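You operate a simulated robot arm through the tools that you are given. There is no shell and no other tool.

You are at the controls of a simulated two-armed robot. One attempt, no reset.

Task
Lower both eye shields and wipe them clean with the yellow cloth.
Fine: put the cloth back. What is to be rubbed or washed off counts as gone when no trace of it is left.
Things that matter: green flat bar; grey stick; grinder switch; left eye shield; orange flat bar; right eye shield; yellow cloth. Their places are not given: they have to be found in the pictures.

The check looks at the end state, three seconds after you hand in, the way a careful person would. Anything else that was tipped, shoved, dropped, spilled or broken makes it a failure. Flat cloth is picked up by pressing the open fingertips on it (5 to 10 N) and closing them slowly along it; thin cloth reads only 2 to 8 mm in the jaws.

Robot
Two 7-joint arms with two-finger grippers on one trunk that stands fixed in place. Base frame: the origin is at the foot of the trunk, x ahead of it, y to its left, z up. Lengths are in mm, angles in degrees, forces in N, time in s.
The left shoulder is at [60, 123, 1020], the right one opposite. With the tool pointing down near the work surface each hand reaches from about 100 to 720 mm from the base axis, measured 20 degrees to its own side. Payload 1.47 kg a hand.
Tool frame (each hand has its own): the origin (TCP) lies between the finger pads and is the grasp point; the fingertips stand 16 mm ahead of it; z points along the fingers, y is the line along which they close. The gripper opens to 87 mm; its body begins 55 mm behind the TCP.
Orientation is that of the tool frame in the base frame, as [roll, pitch, yaw] about the fixed x, y, z axes, in that order (R = Rz(yaw) Ry(pitch) Rx(roll)). With the fingers straight down and closing along the base's y, the tool's x points along the base's -x, its y along +y and its z along -z.

Tools
- The arms move only by the tool jog_arm. It takes "left_commands", "right_commands" or both (then of equal length, played together; a hand with none holds still); each is a list of rows, each an object of numbers (a shift or turn left out is 0, a gripper value left out holds the last): "x", "y", "z": the shift along the tool's x, y, z in units of 25 mm (1.0 is 25 mm); "wx", "wy", "wz": the turn, a rotation vector about the tool's x, y, z in units of 5 degrees (1.0 is 5 degrees); "jaw": the opening, from 0 (shut) to 1 (fully open). In form: [{"x": .., "y": .., "z": .., "wx": .., "wy": .., "wz": .., "jaw": ..}, ...]. A call has 1 to 20 rows; each row shifts and turns the commanded pose from where the row before left it, along the tool's axes as they then stand. A call with a number of a shift or a turn outside -1 to 1 is refused whole. A row lasts 0.2 s, in which the tool goes at most 50 mm and 8.6 degrees; a call with a longer step from one row to the next is refused whole, and so is a gripper value outside its range. A pose out of reach is approached as far as the arm can. The call stops where the force on the tool passes 50 N (or 10 N more than at its start, if that is more) or the arm is blocked; 0.2 s more then pass. The fingers move at their own pace (about 153 mm/s each) and stop on an object; they squeeze with about 28 N. The grip force told is the motor's: it shows also when the fingers shut on nothing. Time passes only in rows, and 0.2 s behind the last, so rows that do not move let the fingers close. The reply holds the time, the measured pose of the TCP, the force on the tool along the base axes, the opening and the grip force, in the units named above and with some noise, with the torque about the TCP (base axes, N m) and any sound that the robot's microphone picked up.
- Cameras (640 x 400 px; columns grow to the right, rows downward): "scene" is now at [94, -30.7, 1613.1]; the picture's right is [-0.42, -0.91, 0.00], its down [-0.53, 0.24, -0.82] and it looks along [0.74, -0.34, -0.58] (base axes); focal length 240 px, centre (320, 200). "left" rides on the left gripper at [73, -12, -90] in its tool frame; the picture's right is [0.16, 0.99, 0.00], its down [-0.72, 0.12, -0.68] and it looks along [-0.67, 0.11, 0.73] (tool axes); focal length 247 px, centre (320, 200). "right" rides on the right gripper at [73, 12, -90] in its tool frame; the picture's right is [-0.16, 0.99, 0.00], its down [-0.72, -0.12, -0.68] and it looks along [-0.67, -0.11, 0.73] (tool axes); focal length 247 px, centre (320, 200).
- capture(camera): a new picture of that camera. It takes no simulated time.
- move_column(by): moves the trunk up (or, below 0, down) by that many mm; the arms and the scene camera ride with it, the base frame stays. It gives what a move gives, with no picture.
- turn_head(pan, tilt): turns the head with the scene camera to pan (to the left, within 120 degrees either way) and tilt (down, from -29 to 69), counted from straight ahead of the robot. It gives what a move gives.
- locate(camera, pixels): for up to 12 pixels [column, row] of the newest picture of that camera ("zoom" is the newest enlarged one), the place [x, y, z] in the base frame of the surface seen there, good to about 2 mm, but the place of the scene camera against the robot may be out by one fixed shift of up to 25 mm in any direction. It takes no simulated time.
- inspect(camera, box): a new picture of the part [left, top, right, bottom] of that camera's present view, enlarged. It takes no simulated time.
- close_job(): hands the job in; it is judged then, once.

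Open the grippers and draw the arms clear of the work before you hand the job in, unless the task says otherwise.

The tools are called after "Request:" by a JSON object that holds its "name" and its "arguments". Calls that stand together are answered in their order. jog_arm: Moves the arms, as the interface text tells. Its arguments: {"type":"object","properties":{"left_commands":{"type":"array"},"right_commands":{"type":"array"}},"required":[]} The other tools are called the same way: move_column (by) moves the trunk up or down; turn_head (pan, tilt) turns the head that bears the scene camera; capture (camera) takes a picture; locate (camera, pixels) gives the place of the surface under pixels of a picture; inspect (camera, box) takes an enlarged picture of a part of a camera's view; close_job () hands the job in.

At the start:

```text
clock: 0.0
left_tcp_pos: [393.6, -2.4, 1464.9]
left_ee_rot: [179.9, 0.0, 180.0]
left_ft_force: [0.9, -0.1, -0.5]
left_wrist_torque: [-0.06, 0.03, -0.03]
left_grip_width: 87.0
left_grip_force: 0.1
right_tcp_pos: [288.3, -364.4, 1425.5]
right_ee_rot: [180.0, 0.0, -179.8]
right_ft_force: [-0.8, -0.9, -0.1]
right_wrist_torque: [0.05, 0.0, 0.0]
right_grip_width: 87.2
right_grip_force: 0.0
trunk travel left (down, up): [-175.0, 55.0]
head pan, tilt (commanded): [-24.8, 35.4]
```

scene: 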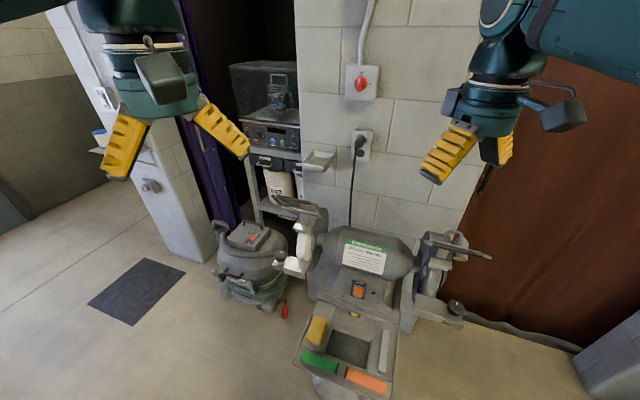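
right: 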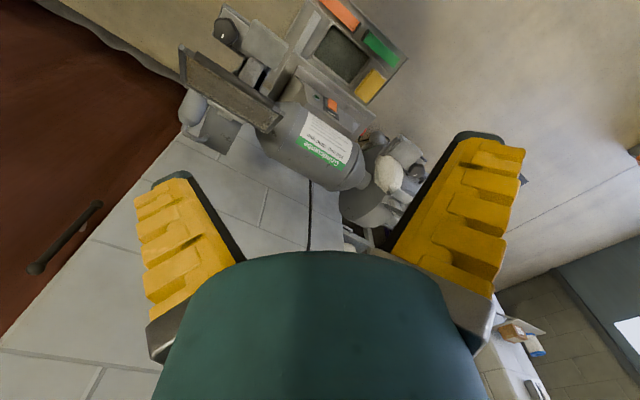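
left: 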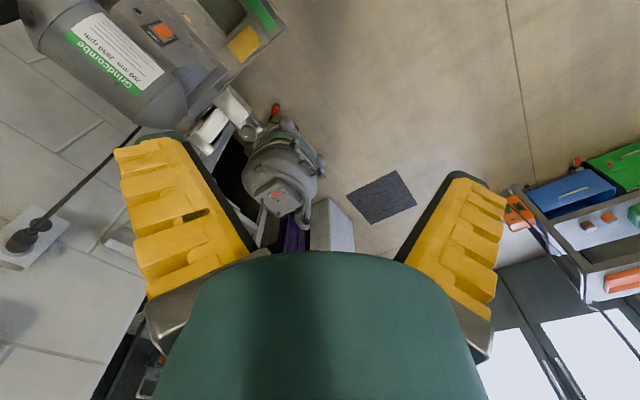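

I see a bench grinder on a pedestal near (360,270), with a tray holding the yellow cloth (317,328), green bar and orange bar. I take enlarged pictures of the grinder to find the shields.

Request:
{"name": "inspect", "arguments": {"camera": "scene", "box": [260, 180, 500, 400]}}

Request:
{"name": "inspect", "arguments": {"camera": "right", "box": [160, 0, 440, 220]}}

```text
1.82 times, centred on (380, 290) of scene
```

zoom: 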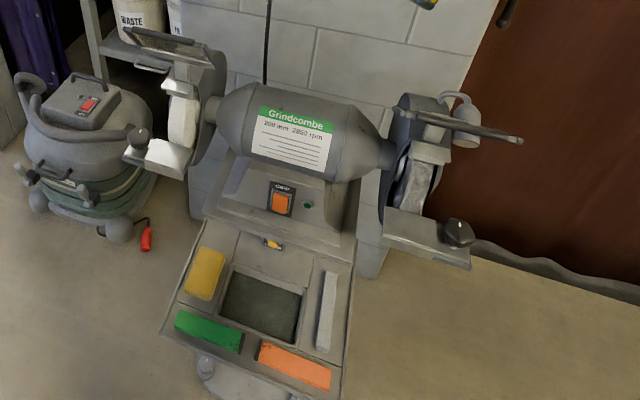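

```text
1.82 times, centred on (300, 110) of right
```

zoom: 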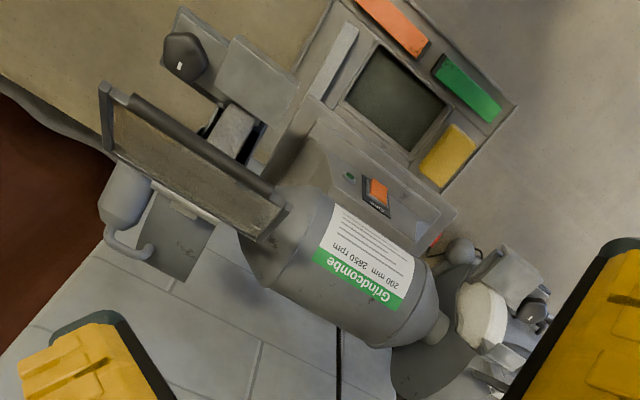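

The shields are flipped up (horizontal) at about (292,207) and (460,247) in the scene picture. I read the places of the main parts.

Request:
{"name": "inspect", "arguments": {"camera": "scene", "box": [380, 210, 510, 340]}}

Request:
{"name": "locate", "arguments": {"camera": "scene", "pixels": [[275, 199], [300, 206], [322, 211], [426, 238], [460, 247], [490, 257], [317, 328], [319, 362], [366, 381], [384, 350], [358, 289], [430, 300]]}}

Request:
{"name": "locate", "arguments": {"camera": "right", "pixels": [[185, 60], [228, 85], [270, 115], [215, 58], [285, 102], [228, 32], [370, 85], [345, 65], [381, 50], [338, 12], [312, 40], [333, 105]]}}

```text
3.08 times, centred on (445, 275) of scene
```

zoom: 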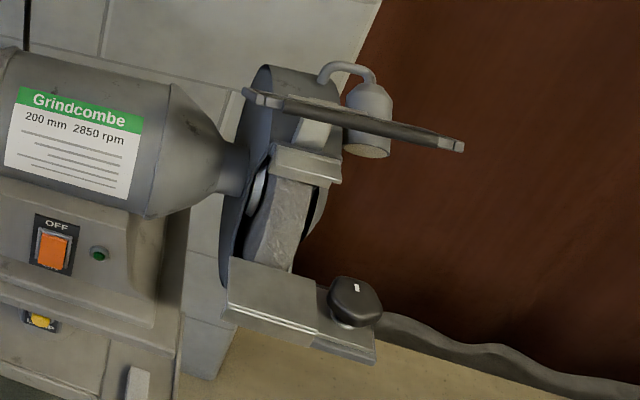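

```text
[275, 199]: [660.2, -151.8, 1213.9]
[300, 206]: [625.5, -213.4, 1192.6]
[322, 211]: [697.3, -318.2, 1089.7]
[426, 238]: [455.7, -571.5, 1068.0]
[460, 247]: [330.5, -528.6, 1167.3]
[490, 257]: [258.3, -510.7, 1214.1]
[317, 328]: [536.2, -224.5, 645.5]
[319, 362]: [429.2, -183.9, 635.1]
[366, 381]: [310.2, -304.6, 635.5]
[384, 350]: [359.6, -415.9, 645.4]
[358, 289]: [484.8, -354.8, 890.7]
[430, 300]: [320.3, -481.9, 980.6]
```

```text
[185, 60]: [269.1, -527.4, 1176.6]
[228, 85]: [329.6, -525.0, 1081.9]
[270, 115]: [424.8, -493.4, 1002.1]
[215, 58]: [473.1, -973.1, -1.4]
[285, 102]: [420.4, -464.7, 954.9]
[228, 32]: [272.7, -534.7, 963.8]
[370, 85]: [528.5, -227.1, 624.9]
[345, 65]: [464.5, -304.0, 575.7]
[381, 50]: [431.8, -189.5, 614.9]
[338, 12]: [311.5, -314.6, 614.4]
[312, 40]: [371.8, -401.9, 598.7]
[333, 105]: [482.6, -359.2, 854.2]
```

The right shield is seen nearly edge-on from the scene camera; I zoom on both shields from the wrist cameras and scene camera for better geometry.

Request:
{"name": "inspect", "arguments": {"camera": "right", "box": [165, 0, 325, 140]}}

Request:
{"name": "inspect", "arguments": {"camera": "scene", "box": [250, 180, 350, 300]}}

Request:
{"name": "inspect", "arguments": {"camera": "left", "box": [130, 0, 350, 240]}}

```text
2.86 times, centred on (245, 70) of right
```

zoom: 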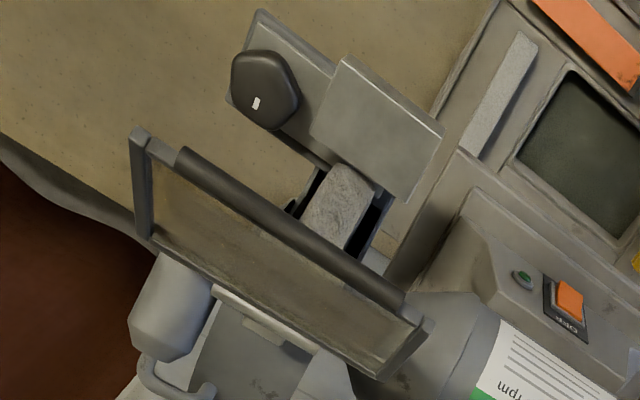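

```text
3.33 times, centred on (300, 240) of scene
```

zoom: 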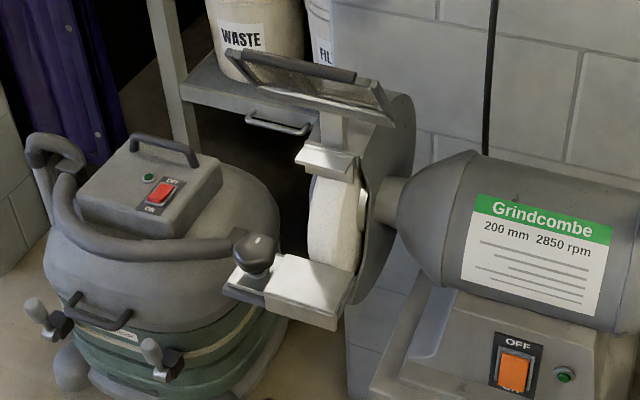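

```text
1.67 times, centred on (240, 120) of left
```

zoom: 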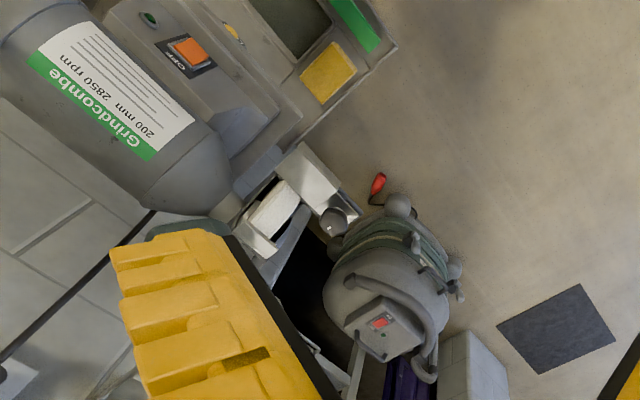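

I re-take the right wrist zoom and read places on the right shield's frame, glass, handle rod and hinge.

Request:
{"name": "inspect", "arguments": {"camera": "right", "box": [165, 0, 325, 140]}}

Request:
{"name": "locate", "arguments": {"camera": "zoom", "pixels": [[138, 133], [141, 160], [147, 235], [190, 165], [300, 235], [400, 297], [430, 325], [382, 375], [200, 230], [300, 290], [370, 350], [260, 265]]}}

Request:
{"name": "locate", "arguments": {"camera": "zoom", "pixels": [[265, 90], [340, 195], [380, 130], [290, 100], [180, 300], [175, 385], [240, 290], [280, 345], [440, 130], [350, 60], [400, 195], [260, 15]]}}

```text
2.86 times, centred on (245, 70) of right
```

zoom: 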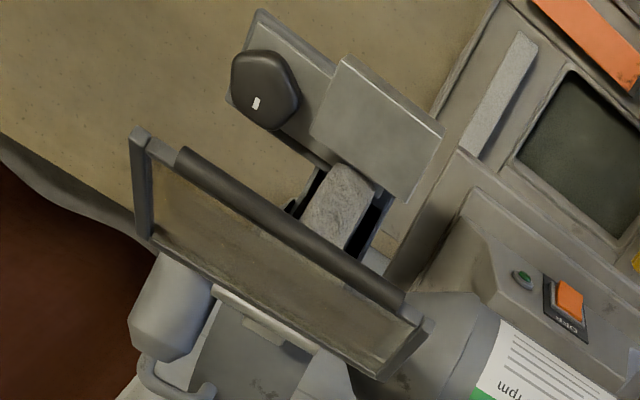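

```text
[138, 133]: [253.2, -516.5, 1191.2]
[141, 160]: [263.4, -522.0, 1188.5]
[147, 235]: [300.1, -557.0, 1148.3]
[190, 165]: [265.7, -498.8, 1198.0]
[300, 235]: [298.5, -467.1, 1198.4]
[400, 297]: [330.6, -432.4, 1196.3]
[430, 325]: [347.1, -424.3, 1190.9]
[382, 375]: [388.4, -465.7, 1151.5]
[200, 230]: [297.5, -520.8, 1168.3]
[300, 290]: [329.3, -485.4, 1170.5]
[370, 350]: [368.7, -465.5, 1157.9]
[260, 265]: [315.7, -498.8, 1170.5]
```

```text
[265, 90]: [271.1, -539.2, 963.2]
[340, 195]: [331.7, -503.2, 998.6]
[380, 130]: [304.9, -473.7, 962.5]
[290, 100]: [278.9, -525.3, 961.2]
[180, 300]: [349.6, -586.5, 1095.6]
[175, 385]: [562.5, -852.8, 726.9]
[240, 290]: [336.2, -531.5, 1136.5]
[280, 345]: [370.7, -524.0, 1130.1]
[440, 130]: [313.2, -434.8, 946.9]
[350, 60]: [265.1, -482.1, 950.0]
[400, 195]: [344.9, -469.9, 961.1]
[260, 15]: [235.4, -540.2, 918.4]
```

The right shield spans about 130 mm along the direction (0.7,0.7) and tilts up toward the robot; so the grinder faces me turned by 45°. I turn the right hand to yaw 135 so its camera faces the grinder squarely, and slide the left hand out to the left.

Request:
{"name": "jog_arm", "arguments": {"right_commands": [{"wz": 1}, {"wz": 1}, {"wz": 1}, {"wz": 1}, {"wz": 1}, {"wz": 1}, {"wz": 1}, {"wz": 1}, {"wz": 1}], "left_commands": [{"y": 1}, {"y": 1}, {"y": 1}, {"y": 1}, {"y": 1}, {"y": 1}, {"y": 1}, {"y": 1}, {"y": 1}]}}

```text
clock: 2.0
left_tcp_pos: [392.7, 225.1, 1465.8]
left_ee_rot: [-179.9, 0.0, 180.0]
left_ft_force: [-1.1, 0.1, 0.1]
left_wrist_torque: [0.0, 0.0, 0.0]
left_grip_width: 86.8
left_grip_force: 0.1
right_tcp_pos: [288.2, -363.7, 1425.6]
right_ee_rot: [-179.8, 0.0, 134.9]
right_ft_force: [1.3, -0.2, -0.1]
right_wrist_torque: [0.02, 0.02, 0.02]
right_grip_width: 87.3
right_grip_force: 0.1
trunk travel left (down, up): [-175.0, 55.0]
head pan, tilt (commanded): [-24.8, 35.4]
```

Both moves went through. Next I shift the right hand sideways (left, +tool y) and back a little, so its camera takes in the whole grinder.

Request:
{"name": "jog_arm", "arguments": {"right_commands": [{"y": 1, "x": 1}, {"y": 1, "x": 1}, {"y": 1, "x": 1}, {"y": 1, "x": 1}, {"y": 1}, {"y": 1}]}}

Request:
{"name": "capture", "arguments": {"camera": "right"}}

Request:
{"name": "capture", "arguments": {"camera": "scene"}}

```text
clock: 3.4
left_tcp_pos: [393.8, 224.3, 1465.9]
left_ee_rot: [-179.9, 0.1, 180.0]
left_ft_force: [-0.2, 0.7, -0.3]
left_wrist_torque: [0.01, -0.04, -0.02]
left_grip_width: 87.0
left_grip_force: 0.1
right_tcp_pos: [324.3, -187.4, 1424.5]
right_ee_rot: [-179.9, 0.0, 135.0]
right_ft_force: [0.1, -0.2, -0.5]
right_wrist_torque: [0.0, 0.03, 0.03]
right_grip_width: 86.8
right_grip_force: 0.0
trunk travel left (down, up): [-175.0, 55.0]
head pan, tilt (commanded): [-24.8, 35.4]
```

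```text
taken
```

right: 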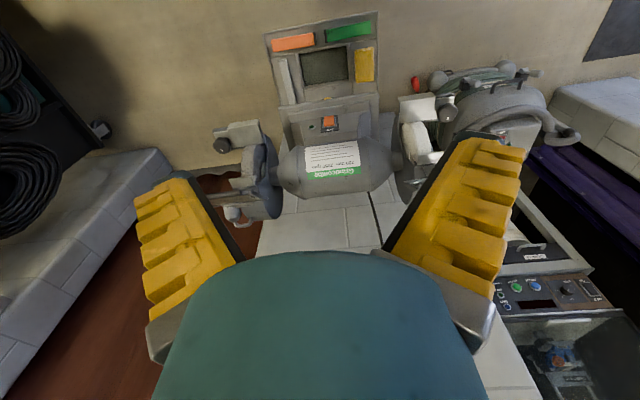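

```text
taken
```

scene: 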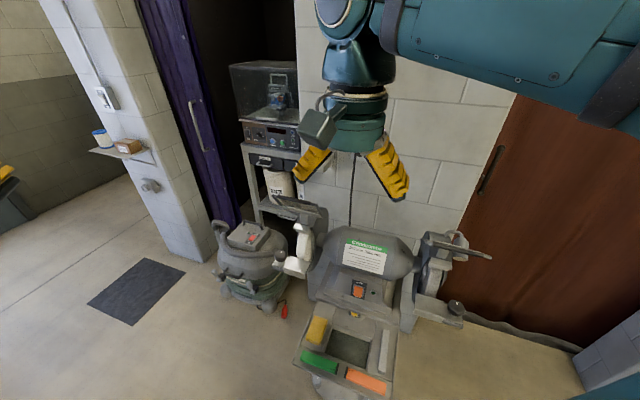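

The right wrist picture now shows the grinder head-on: tray with cloth at (364,64), switch at (329,122). I zoom on the tray and locate its parts.

Request:
{"name": "inspect", "arguments": {"camera": "right", "box": [255, 10, 395, 110]}}

Request:
{"name": "locate", "arguments": {"camera": "right", "pixels": [[364, 64], [357, 50], [373, 50], [357, 80], [373, 80], [364, 48], [376, 64], [379, 55], [348, 32], [293, 42], [284, 82], [325, 66]]}}

```text
4.00 times, centred on (325, 60) of right
```

zoom: 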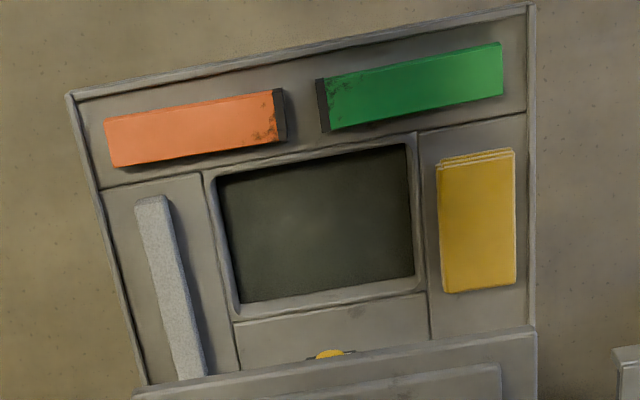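

```text
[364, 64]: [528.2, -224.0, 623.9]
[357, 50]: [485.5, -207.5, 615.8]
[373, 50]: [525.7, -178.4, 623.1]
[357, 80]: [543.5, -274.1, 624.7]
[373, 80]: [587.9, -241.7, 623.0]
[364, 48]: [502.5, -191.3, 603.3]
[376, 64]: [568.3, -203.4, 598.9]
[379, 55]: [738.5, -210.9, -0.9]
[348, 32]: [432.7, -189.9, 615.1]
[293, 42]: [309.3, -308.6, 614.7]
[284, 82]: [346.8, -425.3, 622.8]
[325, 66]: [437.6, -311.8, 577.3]
```

The cloth looks like a folded stack about 24 mm tall. I read its corners from the zoomed picture.

Request:
{"name": "inspect", "arguments": {"camera": "right", "box": [335, 30, 395, 100]}}

Request:
{"name": "locate", "arguments": {"camera": "zoom", "pixels": [[270, 165], [380, 130], [395, 140], [270, 330], [385, 325], [330, 230], [265, 240], [390, 240], [330, 150], [330, 330], [330, 120], [250, 120]]}}

```text
5.71 times, centred on (365, 65) of right
```

zoom: 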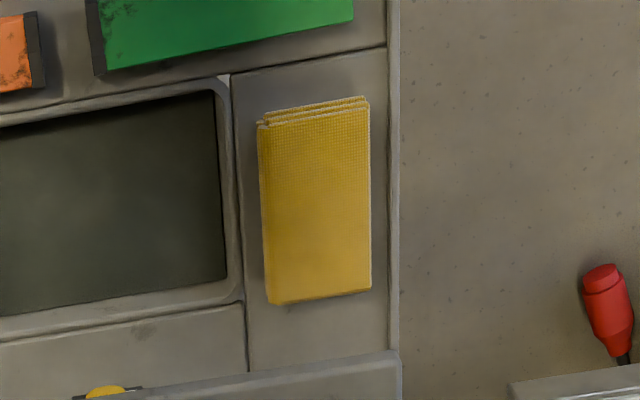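

```text
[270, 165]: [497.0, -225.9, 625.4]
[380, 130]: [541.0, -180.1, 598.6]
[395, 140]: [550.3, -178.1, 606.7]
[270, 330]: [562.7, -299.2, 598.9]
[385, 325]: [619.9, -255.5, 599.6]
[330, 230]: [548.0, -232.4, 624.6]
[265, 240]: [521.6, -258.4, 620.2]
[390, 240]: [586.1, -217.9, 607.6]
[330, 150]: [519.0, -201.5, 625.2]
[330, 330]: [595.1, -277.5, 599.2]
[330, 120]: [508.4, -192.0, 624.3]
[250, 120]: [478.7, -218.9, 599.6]
```

The cloth top lies at z≈625 over about 61 x 97 mm. Before touching anything I close the right jaws in steps to learn the finger shape.

Request:
{"name": "jog_arm", "arguments": {"right_commands": [{"jaw": 0.6}, {}, {}]}}

Request:
{"name": "capture", "arguments": {"camera": "right"}}

Request:
{"name": "inspect", "arguments": {"camera": "scene", "box": [280, 80, 440, 220]}}

```text
clock: 4.2
left_tcp_pos: [393.8, 225.0, 1466.6]
left_ee_rot: [180.0, 0.0, -180.0]
left_ft_force: [-0.5, -0.8, -0.5]
left_wrist_torque: [-0.03, 0.0, -0.02]
left_grip_width: 87.1
left_grip_force: 0.1
right_tcp_pos: [322.7, -186.4, 1425.3]
right_ee_rot: [-179.8, 0.0, 135.0]
right_ft_force: [-0.4, -0.6, 1.0]
right_wrist_torque: [-0.03, -0.02, 0.0]
right_grip_width: 57.1
right_grip_force: 3.5
trunk travel left (down, up): [-175.0, 55.0]
head pan, tilt (commanded): [-24.8, 35.4]
```

```text
taken
```

right: 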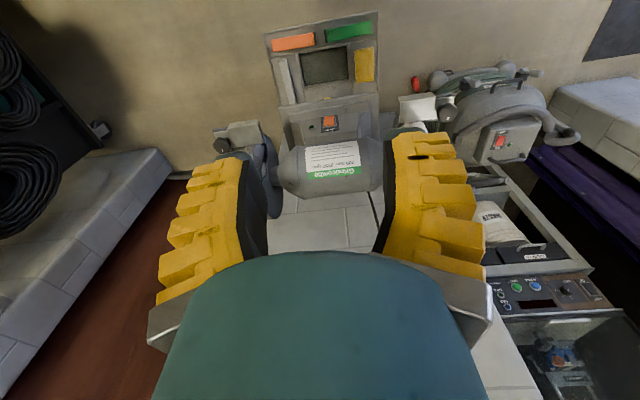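

```text
2.86 times, centred on (360, 150) of scene
```

zoom: 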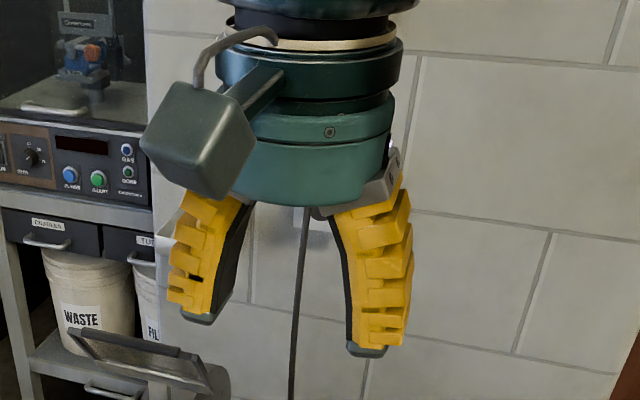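

At 57 mm the fingers still flare a bit outward; I close them fully and look again.

Request:
{"name": "jog_arm", "arguments": {"right_commands": [{"jaw": 0.0}, {}, {}]}}

Request:
{"name": "capture", "arguments": {"camera": "right"}}

Request:
{"name": "inspect", "arguments": {"camera": "scene", "box": [280, 80, 440, 220]}}

```text
clock: 5.0
left_tcp_pos: [392.4, 223.1, 1466.0]
left_ee_rot: [180.0, 0.0, -180.0]
left_ft_force: [0.5, -0.4, 0.8]
left_wrist_torque: [0.0, 0.04, -0.02]
left_grip_width: 87.0
left_grip_force: 0.0
right_tcp_pos: [323.5, -187.8, 1424.6]
right_ee_rot: [180.0, 0.0, 135.0]
right_ft_force: [-0.2, 0.3, -0.4]
right_wrist_torque: [-0.05, 0.0, -0.02]
right_grip_width: 0.3
right_grip_force: 28.0
trunk travel left (down, up): [-175.0, 55.0]
head pan, tilt (commanded): [-24.8, 35.4]
```

```text
taken
```

right: 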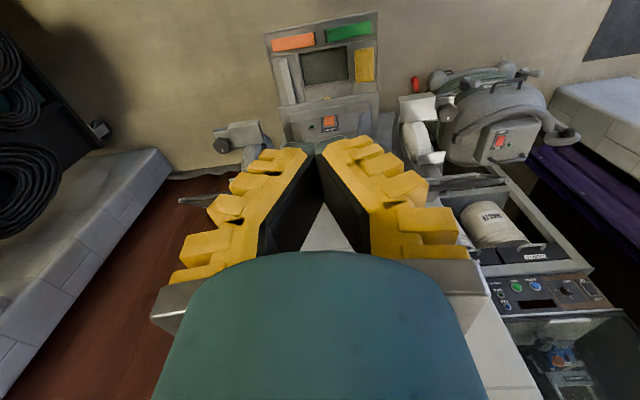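

```text
2.86 times, centred on (360, 150) of scene
```

zoom: 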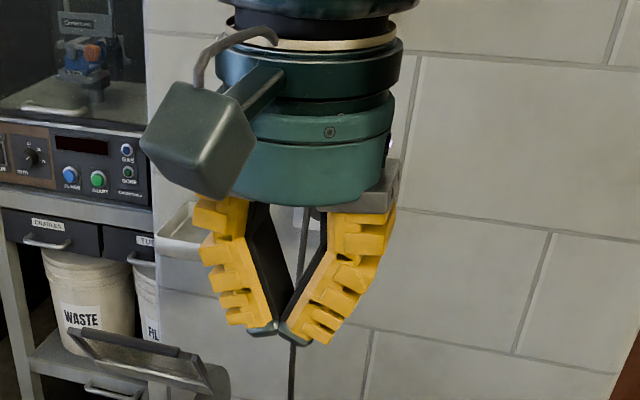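

Closed fingers meet only at the tips, forming a blunt point useful for pushing. I tilt the hand 45° forward while sliding right toward the right shield, then approach to a viewing pose in front of it.

Request:
{"name": "jog_arm", "arguments": {"right_commands": [{"wy": -1, "y": -0.96}, {"wy": -1, "y": -0.96}, {"wy": -1, "y": -0.96}, {"wy": -1, "y": -0.96}, {"wy": -1, "y": -0.96}, {"wy": -1, "y": -0.96}, {"wy": -1, "y": -0.96}, {"wy": -1, "y": -0.96}, {"wy": -1, "y": -0.96}]}}

Request:
{"name": "capture", "arguments": {"camera": "right"}}

```text
clock: 7.0
left_tcp_pos: [392.5, 224.8, 1466.3]
left_ee_rot: [-180.0, 0.0, 180.0]
left_ft_force: [-0.2, -0.8, -0.4]
left_wrist_torque: [-0.01, -0.01, -0.01]
left_grip_width: 86.7
left_grip_force: 0.0
right_tcp_pos: [169.2, -339.4, 1425.4]
right_ee_rot: [180.0, 45.2, 135.1]
right_ft_force: [0.7, 0.3, -0.6]
right_wrist_torque: [0.01, 0.01, 0.0]
right_grip_width: 0.3
right_grip_force: 28.1
trunk travel left (down, up): [-175.0, 55.0]
head pan, tilt (commanded): [-24.8, 35.4]
```

```text
taken
```

right: 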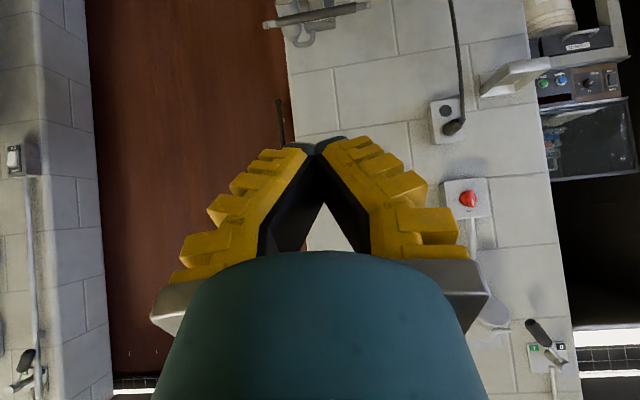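

The pose is [180,45,135]; the shield shows at the top (315,10). I now go down-forward to about 100 mm in front of the shield.

Request:
{"name": "jog_arm", "arguments": {"right_commands": [{"z": 0.8, "x": 0.3}, {"z": 0.8, "x": 0.3}, {"z": 0.8, "x": 0.3}, {"z": 0.8, "x": 0.3}, {"z": 0.8, "x": 0.3}, {"z": 0.8, "x": 0.3}, {"z": 0.8, "x": 0.3}, {"z": 0.8, "x": 0.3}]}}

Request:
{"name": "capture", "arguments": {"camera": "right"}}

Request:
{"name": "capture", "arguments": {"camera": "scene"}}

```text
clock: 8.8
left_tcp_pos: [394.4, 223.5, 1465.9]
left_ee_rot: [180.0, 0.0, 180.0]
left_ft_force: [-0.3, -0.1, 0.3]
left_wrist_torque: [0.03, -0.01, 0.02]
left_grip_width: 87.0
left_grip_force: 0.0
right_tcp_pos: [224.6, -393.5, 1276.4]
right_ee_rot: [-179.9, 44.9, 135.1]
right_ft_force: [-0.9, -0.2, -0.2]
right_wrist_torque: [0.02, 0.03, -0.01]
right_grip_width: 0.0
right_grip_force: 28.2
right hand out of reach, approached as far as the arm can: row 8
trunk travel left (down, up): [-175.0, 55.0]
head pan, tilt (commanded): [-24.8, 35.4]
```

```text
taken
```

right: 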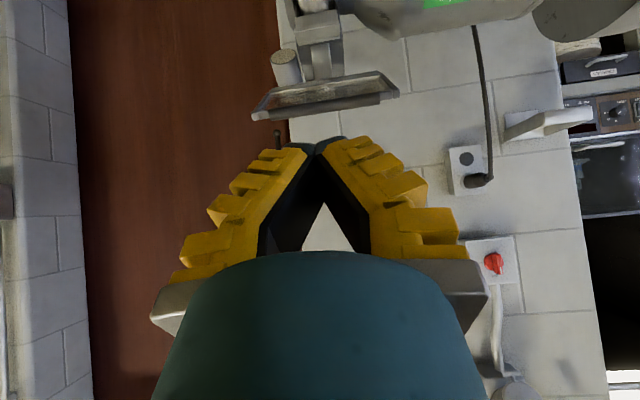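

```text
taken
```

scene: 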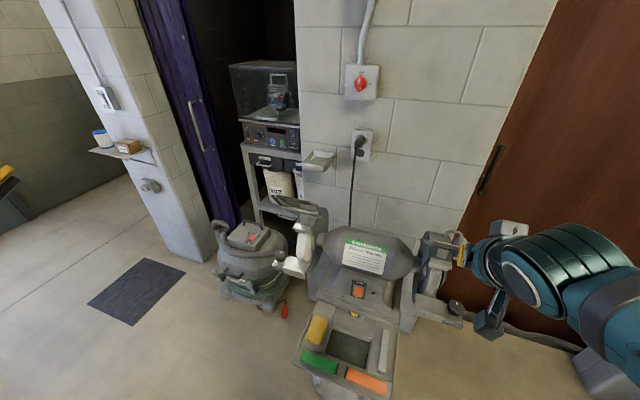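

The arm stopped at its reach limit at z=1276, about 107 mm before the shield. I zoom at the shield (330,95) to learn the hinge geometry.

Request:
{"name": "inspect", "arguments": {"camera": "right", "box": [240, 0, 420, 130]}}

Request:
{"name": "locate", "arguments": {"camera": "right", "pixels": [[258, 114], [325, 108], [393, 94], [268, 100], [325, 92], [380, 82], [322, 80], [322, 60], [322, 35], [325, 10], [288, 68], [300, 92]]}}

```text
3.08 times, centred on (330, 65) of right
```

zoom: 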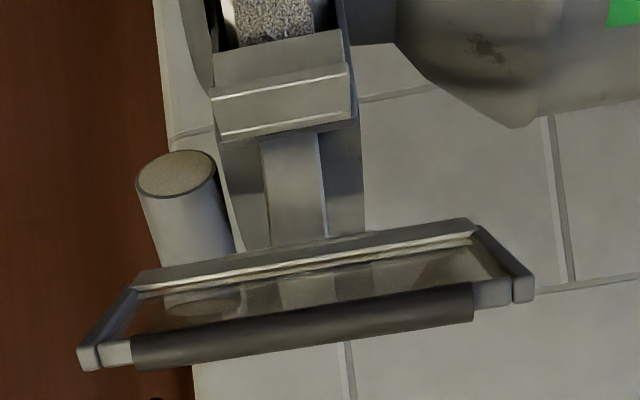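

```text
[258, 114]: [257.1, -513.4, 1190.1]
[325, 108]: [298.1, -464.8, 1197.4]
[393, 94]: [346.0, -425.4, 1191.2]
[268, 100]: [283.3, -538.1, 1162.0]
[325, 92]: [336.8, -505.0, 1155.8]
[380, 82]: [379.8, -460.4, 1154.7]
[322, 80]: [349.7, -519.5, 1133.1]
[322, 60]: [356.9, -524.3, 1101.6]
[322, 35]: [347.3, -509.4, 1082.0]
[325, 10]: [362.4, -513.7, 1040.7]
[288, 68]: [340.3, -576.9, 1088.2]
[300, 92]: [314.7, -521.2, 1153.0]
```

The hinge is at the back edge (d≈605 mm forward, z≈1150) on a flat strut; the rod edge is at d≈540, z≈1197. I test whether the arm reaches farther forward and lower at a shallower tilt (20° instead of 45°).

Request:
{"name": "jog_arm", "arguments": {"right_commands": [{"wy": 1}, {"wy": 1}, {"wy": 1}, {"wy": 1}, {"wy": 1}, {"x": -0.3, "z": 0.4}, {"x": -0.3, "z": 0.4}]}}

```text
clock: 10.4
left_tcp_pos: [393.9, 222.6, 1466.9]
left_ee_rot: [-180.0, 0.0, 180.0]
left_ft_force: [0.2, 0.5, -0.5]
left_wrist_torque: [-0.02, 0.01, -0.02]
left_grip_width: 87.2
left_grip_force: 0.0
right_tcp_pos: [239.4, -409.9, 1262.8]
right_ee_rot: [180.0, 20.0, 135.2]
right_ft_force: [0.1, 1.0, 0.1]
right_wrist_torque: [-0.01, 0.05, 0.0]
right_grip_width: 0.1
right_grip_force: 28.0
trunk travel left (down, up): [-175.0, 55.0]
head pan, tilt (commanded): [-24.8, 35.4]
```

Pitch 20 is reachable. I go on to just above the handle rod (tips at d≈544, z≈1213).

Request:
{"name": "jog_arm", "arguments": {"right_commands": [{"x": -0.84, "z": 0.8}, {"x": -0.84, "z": 0.8}, {"x": -0.84, "z": 0.8}]}}

Request:
{"name": "capture", "arguments": {"camera": "right"}}

Request:
{"name": "inspect", "arguments": {"camera": "scene", "box": [380, 190, 520, 340]}}

```text
clock: 11.2
left_tcp_pos: [393.5, 221.8, 1465.4]
left_ee_rot: [179.9, -0.1, -179.9]
left_ft_force: [0.0, -0.6, 0.1]
left_wrist_torque: [0.02, 0.02, 0.01]
left_grip_width: 87.0
left_grip_force: 0.1
right_tcp_pos: [295.8, -466.3, 1228.4]
right_ee_rot: [-179.9, 19.9, 135.2]
right_ft_force: [-0.4, 0.4, -0.2]
right_wrist_torque: [0.02, 0.03, 0.0]
right_grip_width: 0.0
right_grip_force: 27.8
trunk travel left (down, up): [-175.0, 55.0]
head pan, tilt (commanded): [-24.8, 35.4]
```

```text
taken
```

right: 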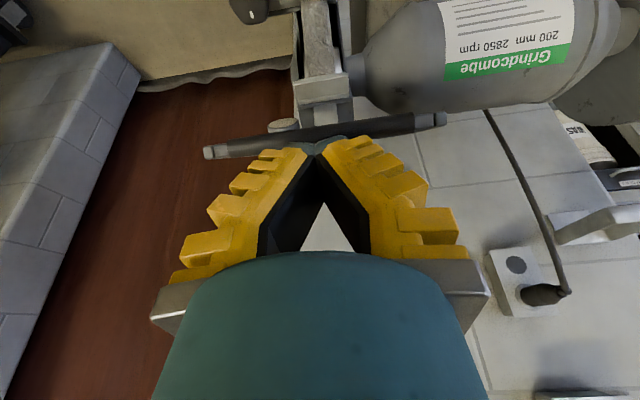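

```text
2.67 times, centred on (450, 265) of scene
```

zoom: 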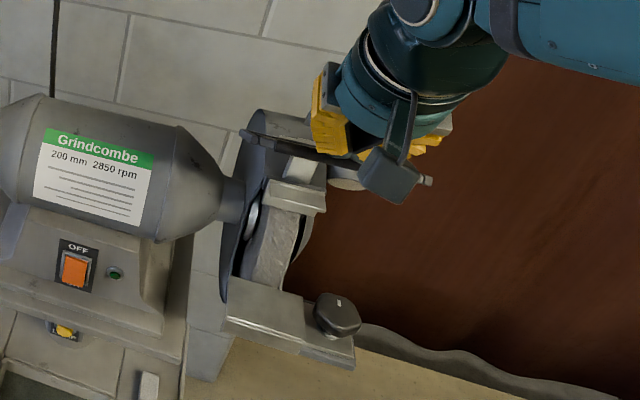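

The tips sit directly over the rod. I push straight down in small steps of 12.5 mm, watching the force.

Request:
{"name": "jog_arm", "arguments": {"right_commands": [{"x": 0.171, "z": 0.47}, {"x": 0.171, "z": 0.47}, {"x": 0.171, "z": 0.47}]}}

Request:
{"name": "capture", "arguments": {"camera": "right"}}

```text
clock: 12.2
left_tcp_pos: [389.0, 230.1, 1466.1]
left_ee_rot: [-179.7, 0.2, 179.9]
left_ft_force: [-0.4, -0.6, -0.2]
left_wrist_torque: [-0.05, -0.04, 0.0]
left_grip_width: 86.9
left_grip_force: 0.2
right_tcp_pos: [286.8, -456.7, 1192.2]
right_ee_rot: [-179.9, 19.7, 135.0]
right_ft_force: [-25.3, 24.7, 16.5]
right_wrist_torque: [0.29, 0.27, 0.04]
right_grip_width: 6.1
right_grip_force: 27.3
trunk travel left (down, up): [-175.0, 55.0]
head pan, tilt (commanded): [-24.8, 35.4]
stopped in row 3 (right hand): the force on the tool passed its limit at 52 N (the readings are from after the stop); the commanded pose is now the measured one
```

```text
taken
```

right: 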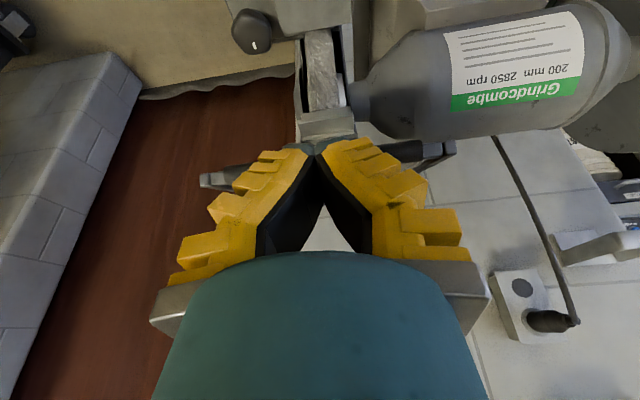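

The reading (force toward me, −d) shows the tips slipped to the front of the rod. I back off upward and look at the shield again.

Request:
{"name": "jog_arm", "arguments": {"right_commands": [{"x": 0.5, "jaw": 0}, {"x": 0.2, "z": -0.8}, {"z": -1}, {"z": -1}]}}

Request:
{"name": "capture", "arguments": {"camera": "right"}}

Request:
{"name": "inspect", "arguments": {"camera": "scene", "box": [380, 190, 520, 340]}}

```text
clock: 13.2
left_tcp_pos: [391.8, 225.8, 1465.7]
left_ee_rot: [180.0, 0.2, 179.9]
left_ft_force: [0.1, 0.0, 0.3]
left_wrist_torque: [0.01, -0.02, 0.01]
left_grip_width: 87.0
left_grip_force: 0.0
right_tcp_pos: [264.8, -433.3, 1250.7]
right_ee_rot: [-179.9, 19.7, 135.1]
right_ft_force: [-0.2, 0.0, -0.2]
right_wrist_torque: [0.03, 0.02, 0.01]
right_grip_width: 0.0
right_grip_force: 28.0
trunk travel left (down, up): [-175.0, 55.0]
head pan, tilt (commanded): [-24.8, 35.4]
```

```text
taken
```

right: 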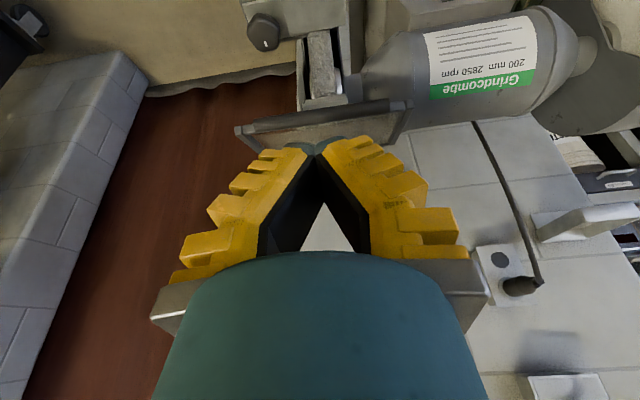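

```text
2.67 times, centred on (450, 265) of scene
```

zoom: 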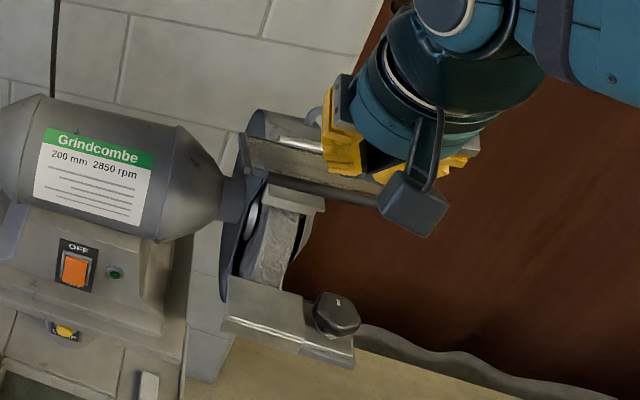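

The shield did rotate down somewhat and stays (friction hinge). I measure its present pose.

Request:
{"name": "inspect", "arguments": {"camera": "right", "box": [220, 80, 440, 180]}}

Request:
{"name": "locate", "arguments": {"camera": "right", "pixels": [[238, 130], [320, 118], [406, 104], [260, 138], [385, 122], [280, 130], [250, 148], [395, 137], [345, 125], [320, 124], [320, 112], [400, 125]]}}

```text
2.91 times, centred on (330, 130) of right
```

zoom: 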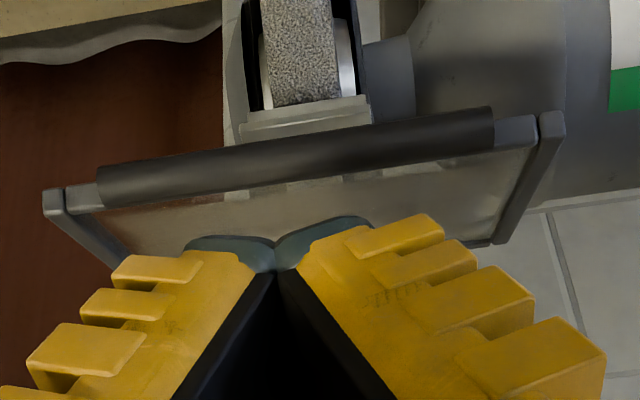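

```text
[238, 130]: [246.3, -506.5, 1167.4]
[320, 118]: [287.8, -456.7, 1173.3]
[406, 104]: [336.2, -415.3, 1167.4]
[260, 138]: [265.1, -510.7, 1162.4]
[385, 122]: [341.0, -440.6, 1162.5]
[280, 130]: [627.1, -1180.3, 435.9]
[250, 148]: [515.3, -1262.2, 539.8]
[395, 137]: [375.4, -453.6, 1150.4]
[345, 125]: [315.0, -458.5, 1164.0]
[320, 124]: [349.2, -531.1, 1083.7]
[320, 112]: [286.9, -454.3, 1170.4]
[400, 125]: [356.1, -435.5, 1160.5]
```

Rod is now at d≈526, z≈1173, giving a hinge at about d=620, z=1139 and radius 99. I move the tips behind the rod, over the glass (d≈548), and push down there so the rod keeps the tips from slipping.

Request:
{"name": "jog_arm", "arguments": {"right_commands": [{"x": -0.432, "z": 0.725}, {"x": -0.432, "z": 0.725}, {"x": -0.432, "z": 0.725}]}}

Request:
{"name": "capture", "arguments": {"camera": "right"}}

```text
clock: 14.0
left_tcp_pos: [393.4, 222.3, 1466.2]
left_ee_rot: [-180.0, 0.0, 180.0]
left_ft_force: [-0.2, -0.8, 0.2]
left_wrist_torque: [0.03, 0.01, -0.02]
left_grip_width: 86.8
left_grip_force: 0.0
right_tcp_pos: [300.6, -469.7, 1210.1]
right_ee_rot: [-180.0, 19.6, 135.0]
right_ft_force: [0.1, -0.3, 0.4]
right_wrist_torque: [0.0, 0.02, -0.01]
right_grip_width: 0.0
right_grip_force: 28.4
trunk travel left (down, up): [-175.0, 55.0]
head pan, tilt (commanded): [-24.8, 35.4]
```

```text
taken
```

right: 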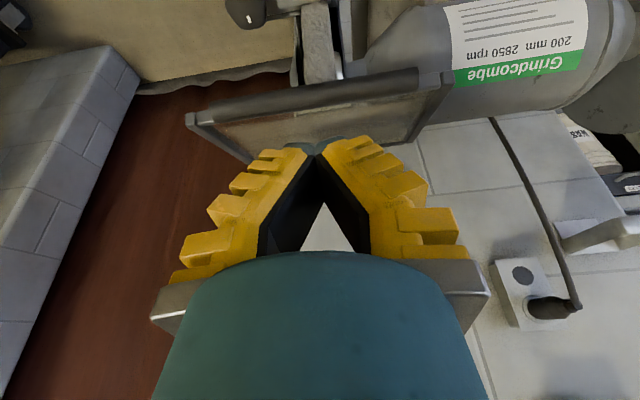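

Tips are over the glass behind the rod. I press down in 10 mm steps.

Request:
{"name": "jog_arm", "arguments": {"right_commands": [{"x": 0.137, "z": 0.376}, {"x": 0.137, "z": 0.376}, {"x": 0.137, "z": 0.376}, {"x": 0.137, "z": 0.376}, {"x": 0.137, "z": 0.376}]}}

Request:
{"name": "capture", "arguments": {"camera": "right"}}

```text
clock: 15.2
left_tcp_pos: [392.3, 223.6, 1466.3]
left_ee_rot: [-180.0, 0.0, 180.0]
left_ft_force: [0.1, -0.3, 0.8]
left_wrist_torque: [0.04, 0.0, -0.01]
left_grip_width: 87.1
left_grip_force: 0.0
right_tcp_pos: [298.9, -468.1, 1160.2]
right_ee_rot: [-179.9, 19.6, 135.0]
right_ft_force: [0.8, 0.8, 0.2]
right_wrist_torque: [0.01, 0.0, 0.03]
right_grip_width: 0.1
right_grip_force: 28.5
trunk travel left (down, up): [-175.0, 55.0]
head pan, tilt (commanded): [-24.8, 35.4]
```

```text
taken
```

right: 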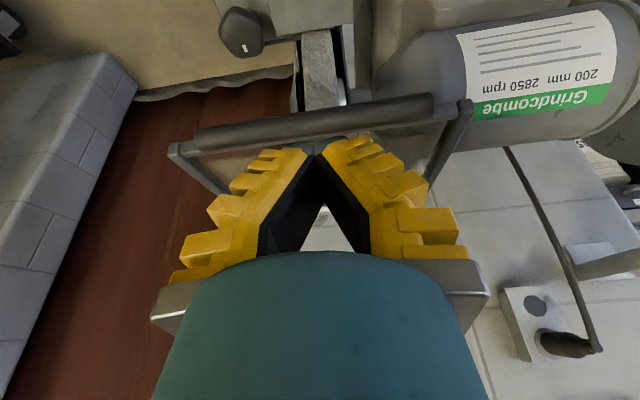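

No force: the shield swings easily with the tips. I continue along the arc, down and slightly forward.

Request:
{"name": "jog_arm", "arguments": {"right_commands": [{"x": 0.05, "z": 0.41}, {"x": 0.024, "z": 0.417}, {"x": 0.0, "z": 0.42}, {"x": -0.05, "z": 0.43}]}}

Request:
{"name": "capture", "arguments": {"camera": "right"}}

Request:
{"name": "inspect", "arguments": {"camera": "scene", "box": [380, 190, 520, 340]}}

```text
clock: 16.2
left_tcp_pos: [390.1, 226.3, 1466.3]
left_ee_rot: [-179.9, 0.0, 180.0]
left_ft_force: [0.4, -0.2, 0.2]
left_wrist_torque: [-0.02, 0.0, 0.03]
left_grip_width: 86.9
left_grip_force: 0.0
right_tcp_pos: [307.2, -476.8, 1124.0]
right_ee_rot: [-179.9, 19.9, 135.0]
right_ft_force: [-9.7, 7.6, 27.7]
right_wrist_torque: [-0.17, -0.2, 0.02]
right_grip_width: 6.1
right_grip_force: 28.4
trunk travel left (down, up): [-175.0, 55.0]
head pan, tilt (commanded): [-24.8, 35.4]
```

```text
taken
```

right: 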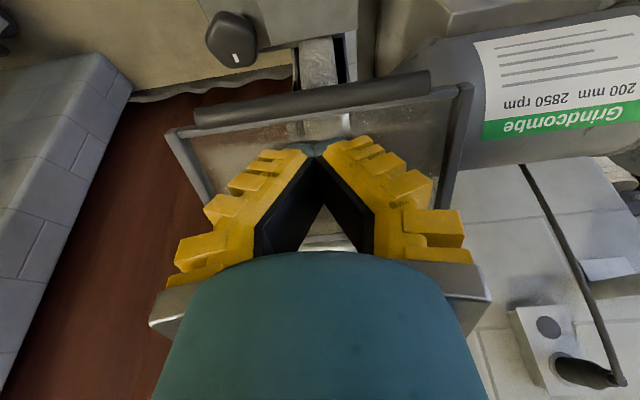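

```text
2.67 times, centred on (450, 265) of scene
```

zoom: 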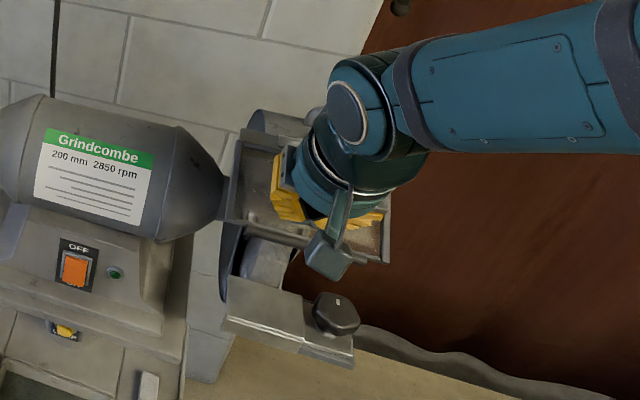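

Force rose to about 30 N with the shield at roughly −25°. I measure the shield to see whether this is its stop.

Request:
{"name": "locate", "arguments": {"camera": "right", "pixels": [[170, 133], [312, 103], [470, 86], [185, 165], [460, 140], [240, 140], [400, 130], [445, 195], [215, 200], [345, 122], [220, 160], [420, 110]]}}

Request:
{"name": "inspect", "arguments": {"camera": "right", "box": [150, 60, 490, 260]}}

```text
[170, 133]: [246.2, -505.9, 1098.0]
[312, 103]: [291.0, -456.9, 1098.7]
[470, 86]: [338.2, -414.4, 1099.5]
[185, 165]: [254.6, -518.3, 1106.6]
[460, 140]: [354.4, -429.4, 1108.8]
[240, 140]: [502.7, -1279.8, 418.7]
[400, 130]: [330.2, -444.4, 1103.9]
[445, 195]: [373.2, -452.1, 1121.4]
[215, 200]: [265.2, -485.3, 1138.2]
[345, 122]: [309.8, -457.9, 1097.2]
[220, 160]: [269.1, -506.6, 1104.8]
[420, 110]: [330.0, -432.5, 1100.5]
```

```text
1.88 times, centred on (320, 160) of right
```

zoom: 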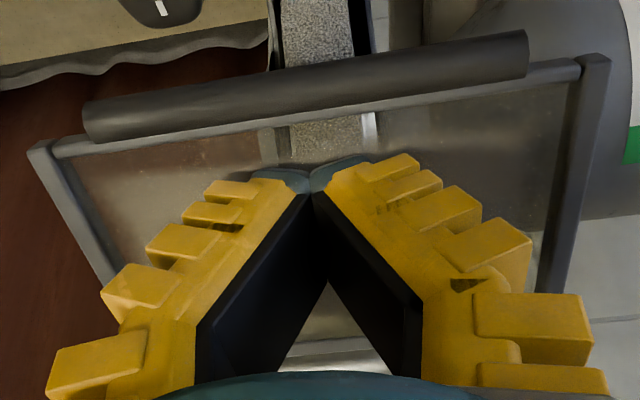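

The panel stands at −23.5° now. I press 6 mm further along the tool axis to see if it is at its stop.

Request:
{"name": "jog_arm", "arguments": {"right_commands": [{"z": 0.12}, {"z": 0.12}, {}]}}

Request:
{"name": "locate", "arguments": {"camera": "right", "pixels": [[170, 133], [312, 103], [470, 86], [185, 165], [460, 140]]}}

```text
clock: 16.6
left_tcp_pos: [388.9, 229.2, 1466.4]
left_ee_rot: [-179.8, 0.2, -180.0]
left_ft_force: [0.6, -0.5, 1.0]
left_wrist_torque: [-0.01, 0.02, -0.01]
left_grip_width: 87.0
left_grip_force: 0.1
right_tcp_pos: [307.6, -476.0, 1124.2]
right_ee_rot: [180.0, 20.4, 135.0]
right_ft_force: [-19.1, 16.5, 27.6]
right_wrist_torque: [-0.14, -0.11, 0.05]
right_grip_width: 6.1
right_grip_force: 28.4
trunk travel left (down, up): [-175.0, 55.0]
head pan, tilt (commanded): [-24.8, 35.4]
stopped in row 2 (right hand): the force on the tool passed its limit at 55 N (the readings are from after the stop); the commanded pose is now the measured one
```

```text
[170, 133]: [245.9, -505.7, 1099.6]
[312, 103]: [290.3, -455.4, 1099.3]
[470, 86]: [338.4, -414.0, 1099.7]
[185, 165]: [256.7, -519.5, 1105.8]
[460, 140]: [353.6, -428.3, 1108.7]
```

It is blocked hard at −23.5° (55 N, no movement), so the right shield is at its lower stop. I retreat upward and look at the result.

Request:
{"name": "jog_arm", "arguments": {"right_commands": [{"z": -0.5}, {"z": -1}, {"z": -1}, {"x": 0.6, "z": -1}, {"x": 0.6, "z": -1}, {"x": 0.6, "z": -1}, {"x": 0.6, "z": -1}]}}

Request:
{"name": "capture", "arguments": {"camera": "right"}}

Request:
{"name": "capture", "arguments": {"camera": "scene"}}

```text
clock: 18.2
left_tcp_pos: [392.9, 224.5, 1465.9]
left_ee_rot: [-180.0, 0.0, -180.0]
left_ft_force: [0.6, 0.0, 0.2]
left_wrist_torque: [-0.02, 0.0, 0.0]
left_grip_width: 86.8
left_grip_force: 0.2
right_tcp_pos: [229.4, -398.0, 1251.1]
right_ee_rot: [179.9, 20.1, 135.0]
right_ft_force: [-0.5, -0.2, 0.2]
right_wrist_torque: [0.01, 0.0, 0.0]
right_grip_width: 0.0
right_grip_force: 28.2
trunk travel left (down, up): [-175.0, 55.0]
head pan, tilt (commanded): [-24.8, 35.4]
```

```text
taken
```

right: 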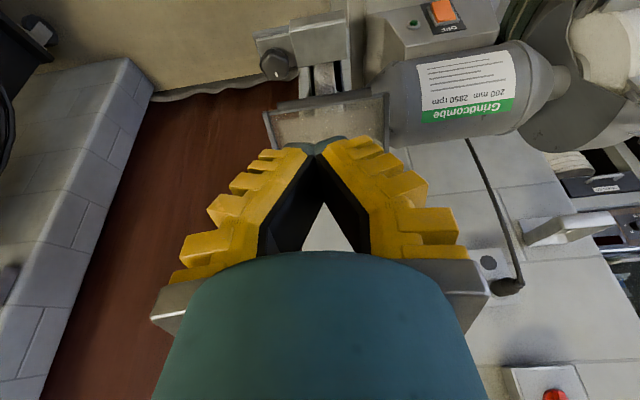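

```text
taken
```

scene: 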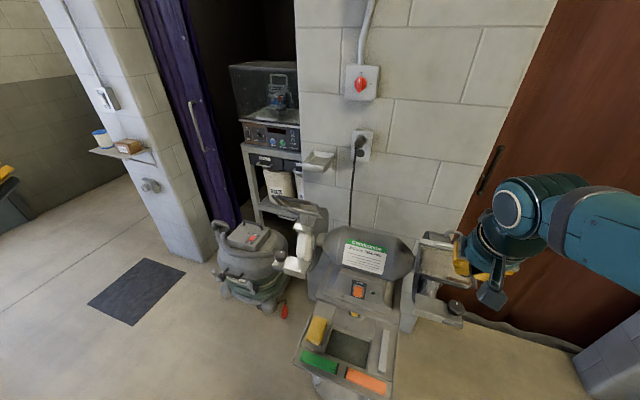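

The right shield stays down. I slide the hand left along the grinder toward the left shield, at a safe distance in front.

Request:
{"name": "jog_arm", "arguments": {"right_commands": [{"y": 1, "x": -0.1, "z": -0.2}, {"y": 1, "z": -0.2}, {"y": 1, "z": -0.2}, {"y": 1, "z": -0.2}, {"y": 1}, {"y": 1}, {"y": 1}, {"y": 1}, {"y": 1}, {"y": 1}, {"y": 1}, {"y": 1}, {"y": 1}, {"y": 1}, {"y": 1}, {"y": 1}]}}

Request:
{"name": "capture", "arguments": {"camera": "right"}}

Request:
{"name": "capture", "arguments": {"camera": "scene"}}

```text
clock: 21.6
left_tcp_pos: [393.3, 225.1, 1464.9]
left_ee_rot: [-180.0, 0.0, 179.9]
left_ft_force: [-0.5, -0.6, 0.8]
left_wrist_torque: [0.0, -0.03, -0.02]
left_grip_width: 87.0
left_grip_force: 0.0
right_tcp_pos: [512.6, -115.5, 1271.1]
right_ee_rot: [-180.0, 20.1, 135.0]
right_ft_force: [-0.7, 0.1, -0.5]
right_wrist_torque: [0.04, -0.03, -0.01]
right_grip_width: 0.0
right_grip_force: 28.1
trunk travel left (down, up): [-175.0, 55.0]
head pan, tilt (commanded): [-24.8, 35.4]
```

```text
taken
```

right: 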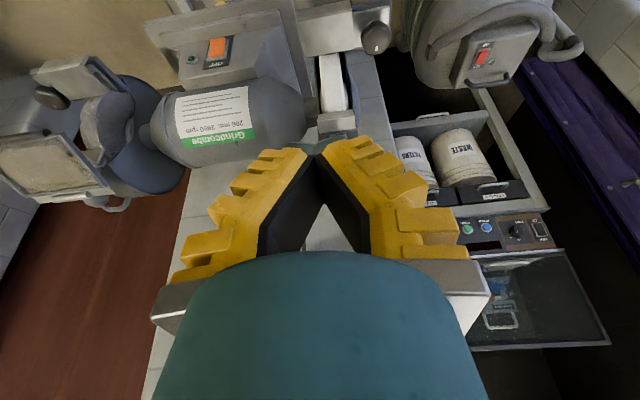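

```text
taken
```

scene: 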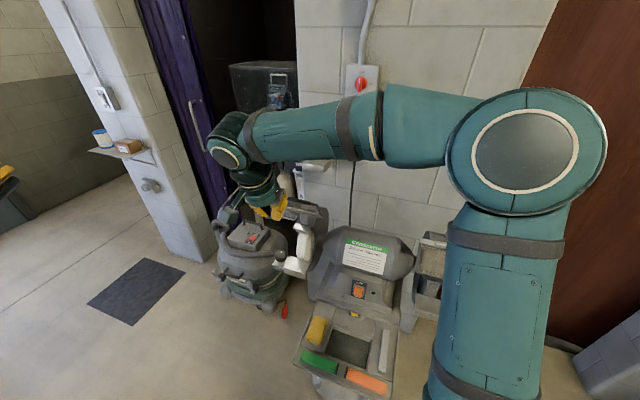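

I'm in front of the left shield (hidden behind my fingers). I inspect it in the scene picture to get the rod's place.

Request:
{"name": "inspect", "arguments": {"camera": "scene", "box": [220, 160, 340, 290]}}

Request:
{"name": "locate", "arguments": {"camera": "scene", "pixels": [[302, 205], [310, 208], [318, 212], [297, 210], [306, 214], [315, 205], [325, 212], [430, 238], [430, 262], [358, 289]]}}

```text
3.08 times, centred on (280, 225) of scene
```

zoom: 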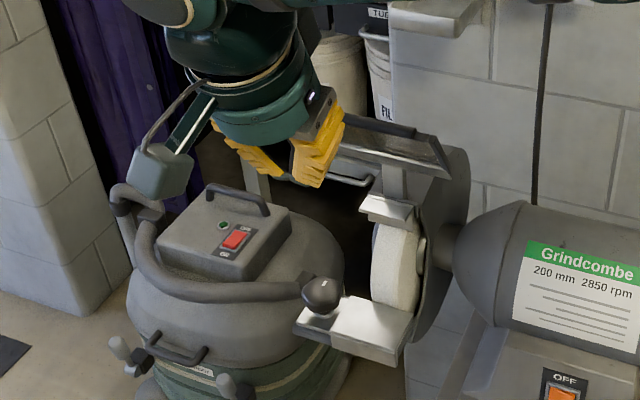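

```text
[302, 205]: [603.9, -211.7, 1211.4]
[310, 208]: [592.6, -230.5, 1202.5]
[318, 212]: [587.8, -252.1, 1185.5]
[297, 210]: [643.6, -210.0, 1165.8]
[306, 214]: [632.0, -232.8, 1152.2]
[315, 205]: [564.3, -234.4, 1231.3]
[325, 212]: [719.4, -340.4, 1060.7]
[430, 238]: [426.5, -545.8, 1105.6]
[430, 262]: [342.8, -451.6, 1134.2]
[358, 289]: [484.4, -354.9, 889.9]
```

The left shield seems to be raised steeper than the right one was. I step the hand 130 mm back to the right to see it with the wrist camera.

Request:
{"name": "jog_arm", "arguments": {"right_commands": [{"y": -1}, {"y": -1}, {"y": -1}, {"y": -1}, {"y": -1}, {"y": -0.5}]}}

Request:
{"name": "capture", "arguments": {"camera": "right"}}

Request:
{"name": "inspect", "arguments": {"camera": "right", "box": [400, 60, 560, 220]}}

```text
clock: 23.1
left_tcp_pos: [392.6, 222.8, 1466.6]
left_ee_rot: [-180.0, 0.0, -180.0]
left_ft_force: [0.1, -0.4, -0.3]
left_wrist_torque: [0.0, -0.02, -0.01]
left_grip_width: 86.9
left_grip_force: 0.1
right_tcp_pos: [414.2, -210.6, 1272.2]
right_ee_rot: [180.0, 20.0, 134.9]
right_ft_force: [-0.4, -0.2, 0.4]
right_wrist_torque: [-0.02, 0.01, 0.01]
right_grip_width: 0.0
right_grip_force: 27.8
trunk travel left (down, up): [-175.0, 55.0]
head pan, tilt (commanded): [-24.8, 35.4]
```

```text
taken
```

right: 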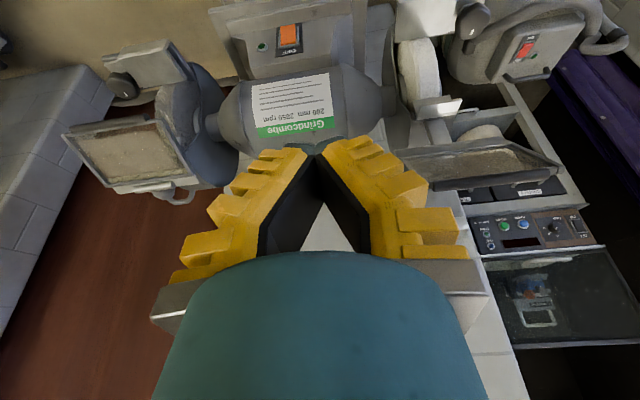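

```text
2.50 times, centred on (480, 140) of right
```

zoom: 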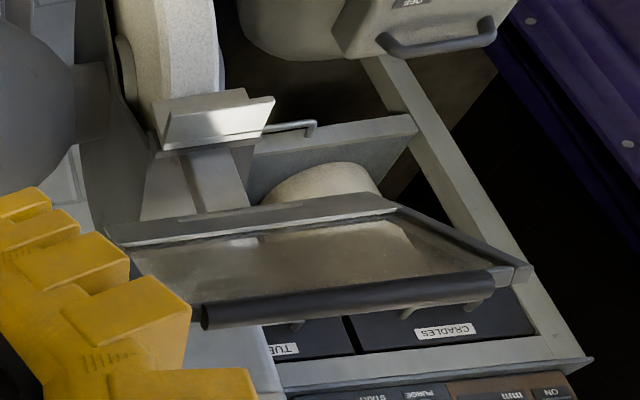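

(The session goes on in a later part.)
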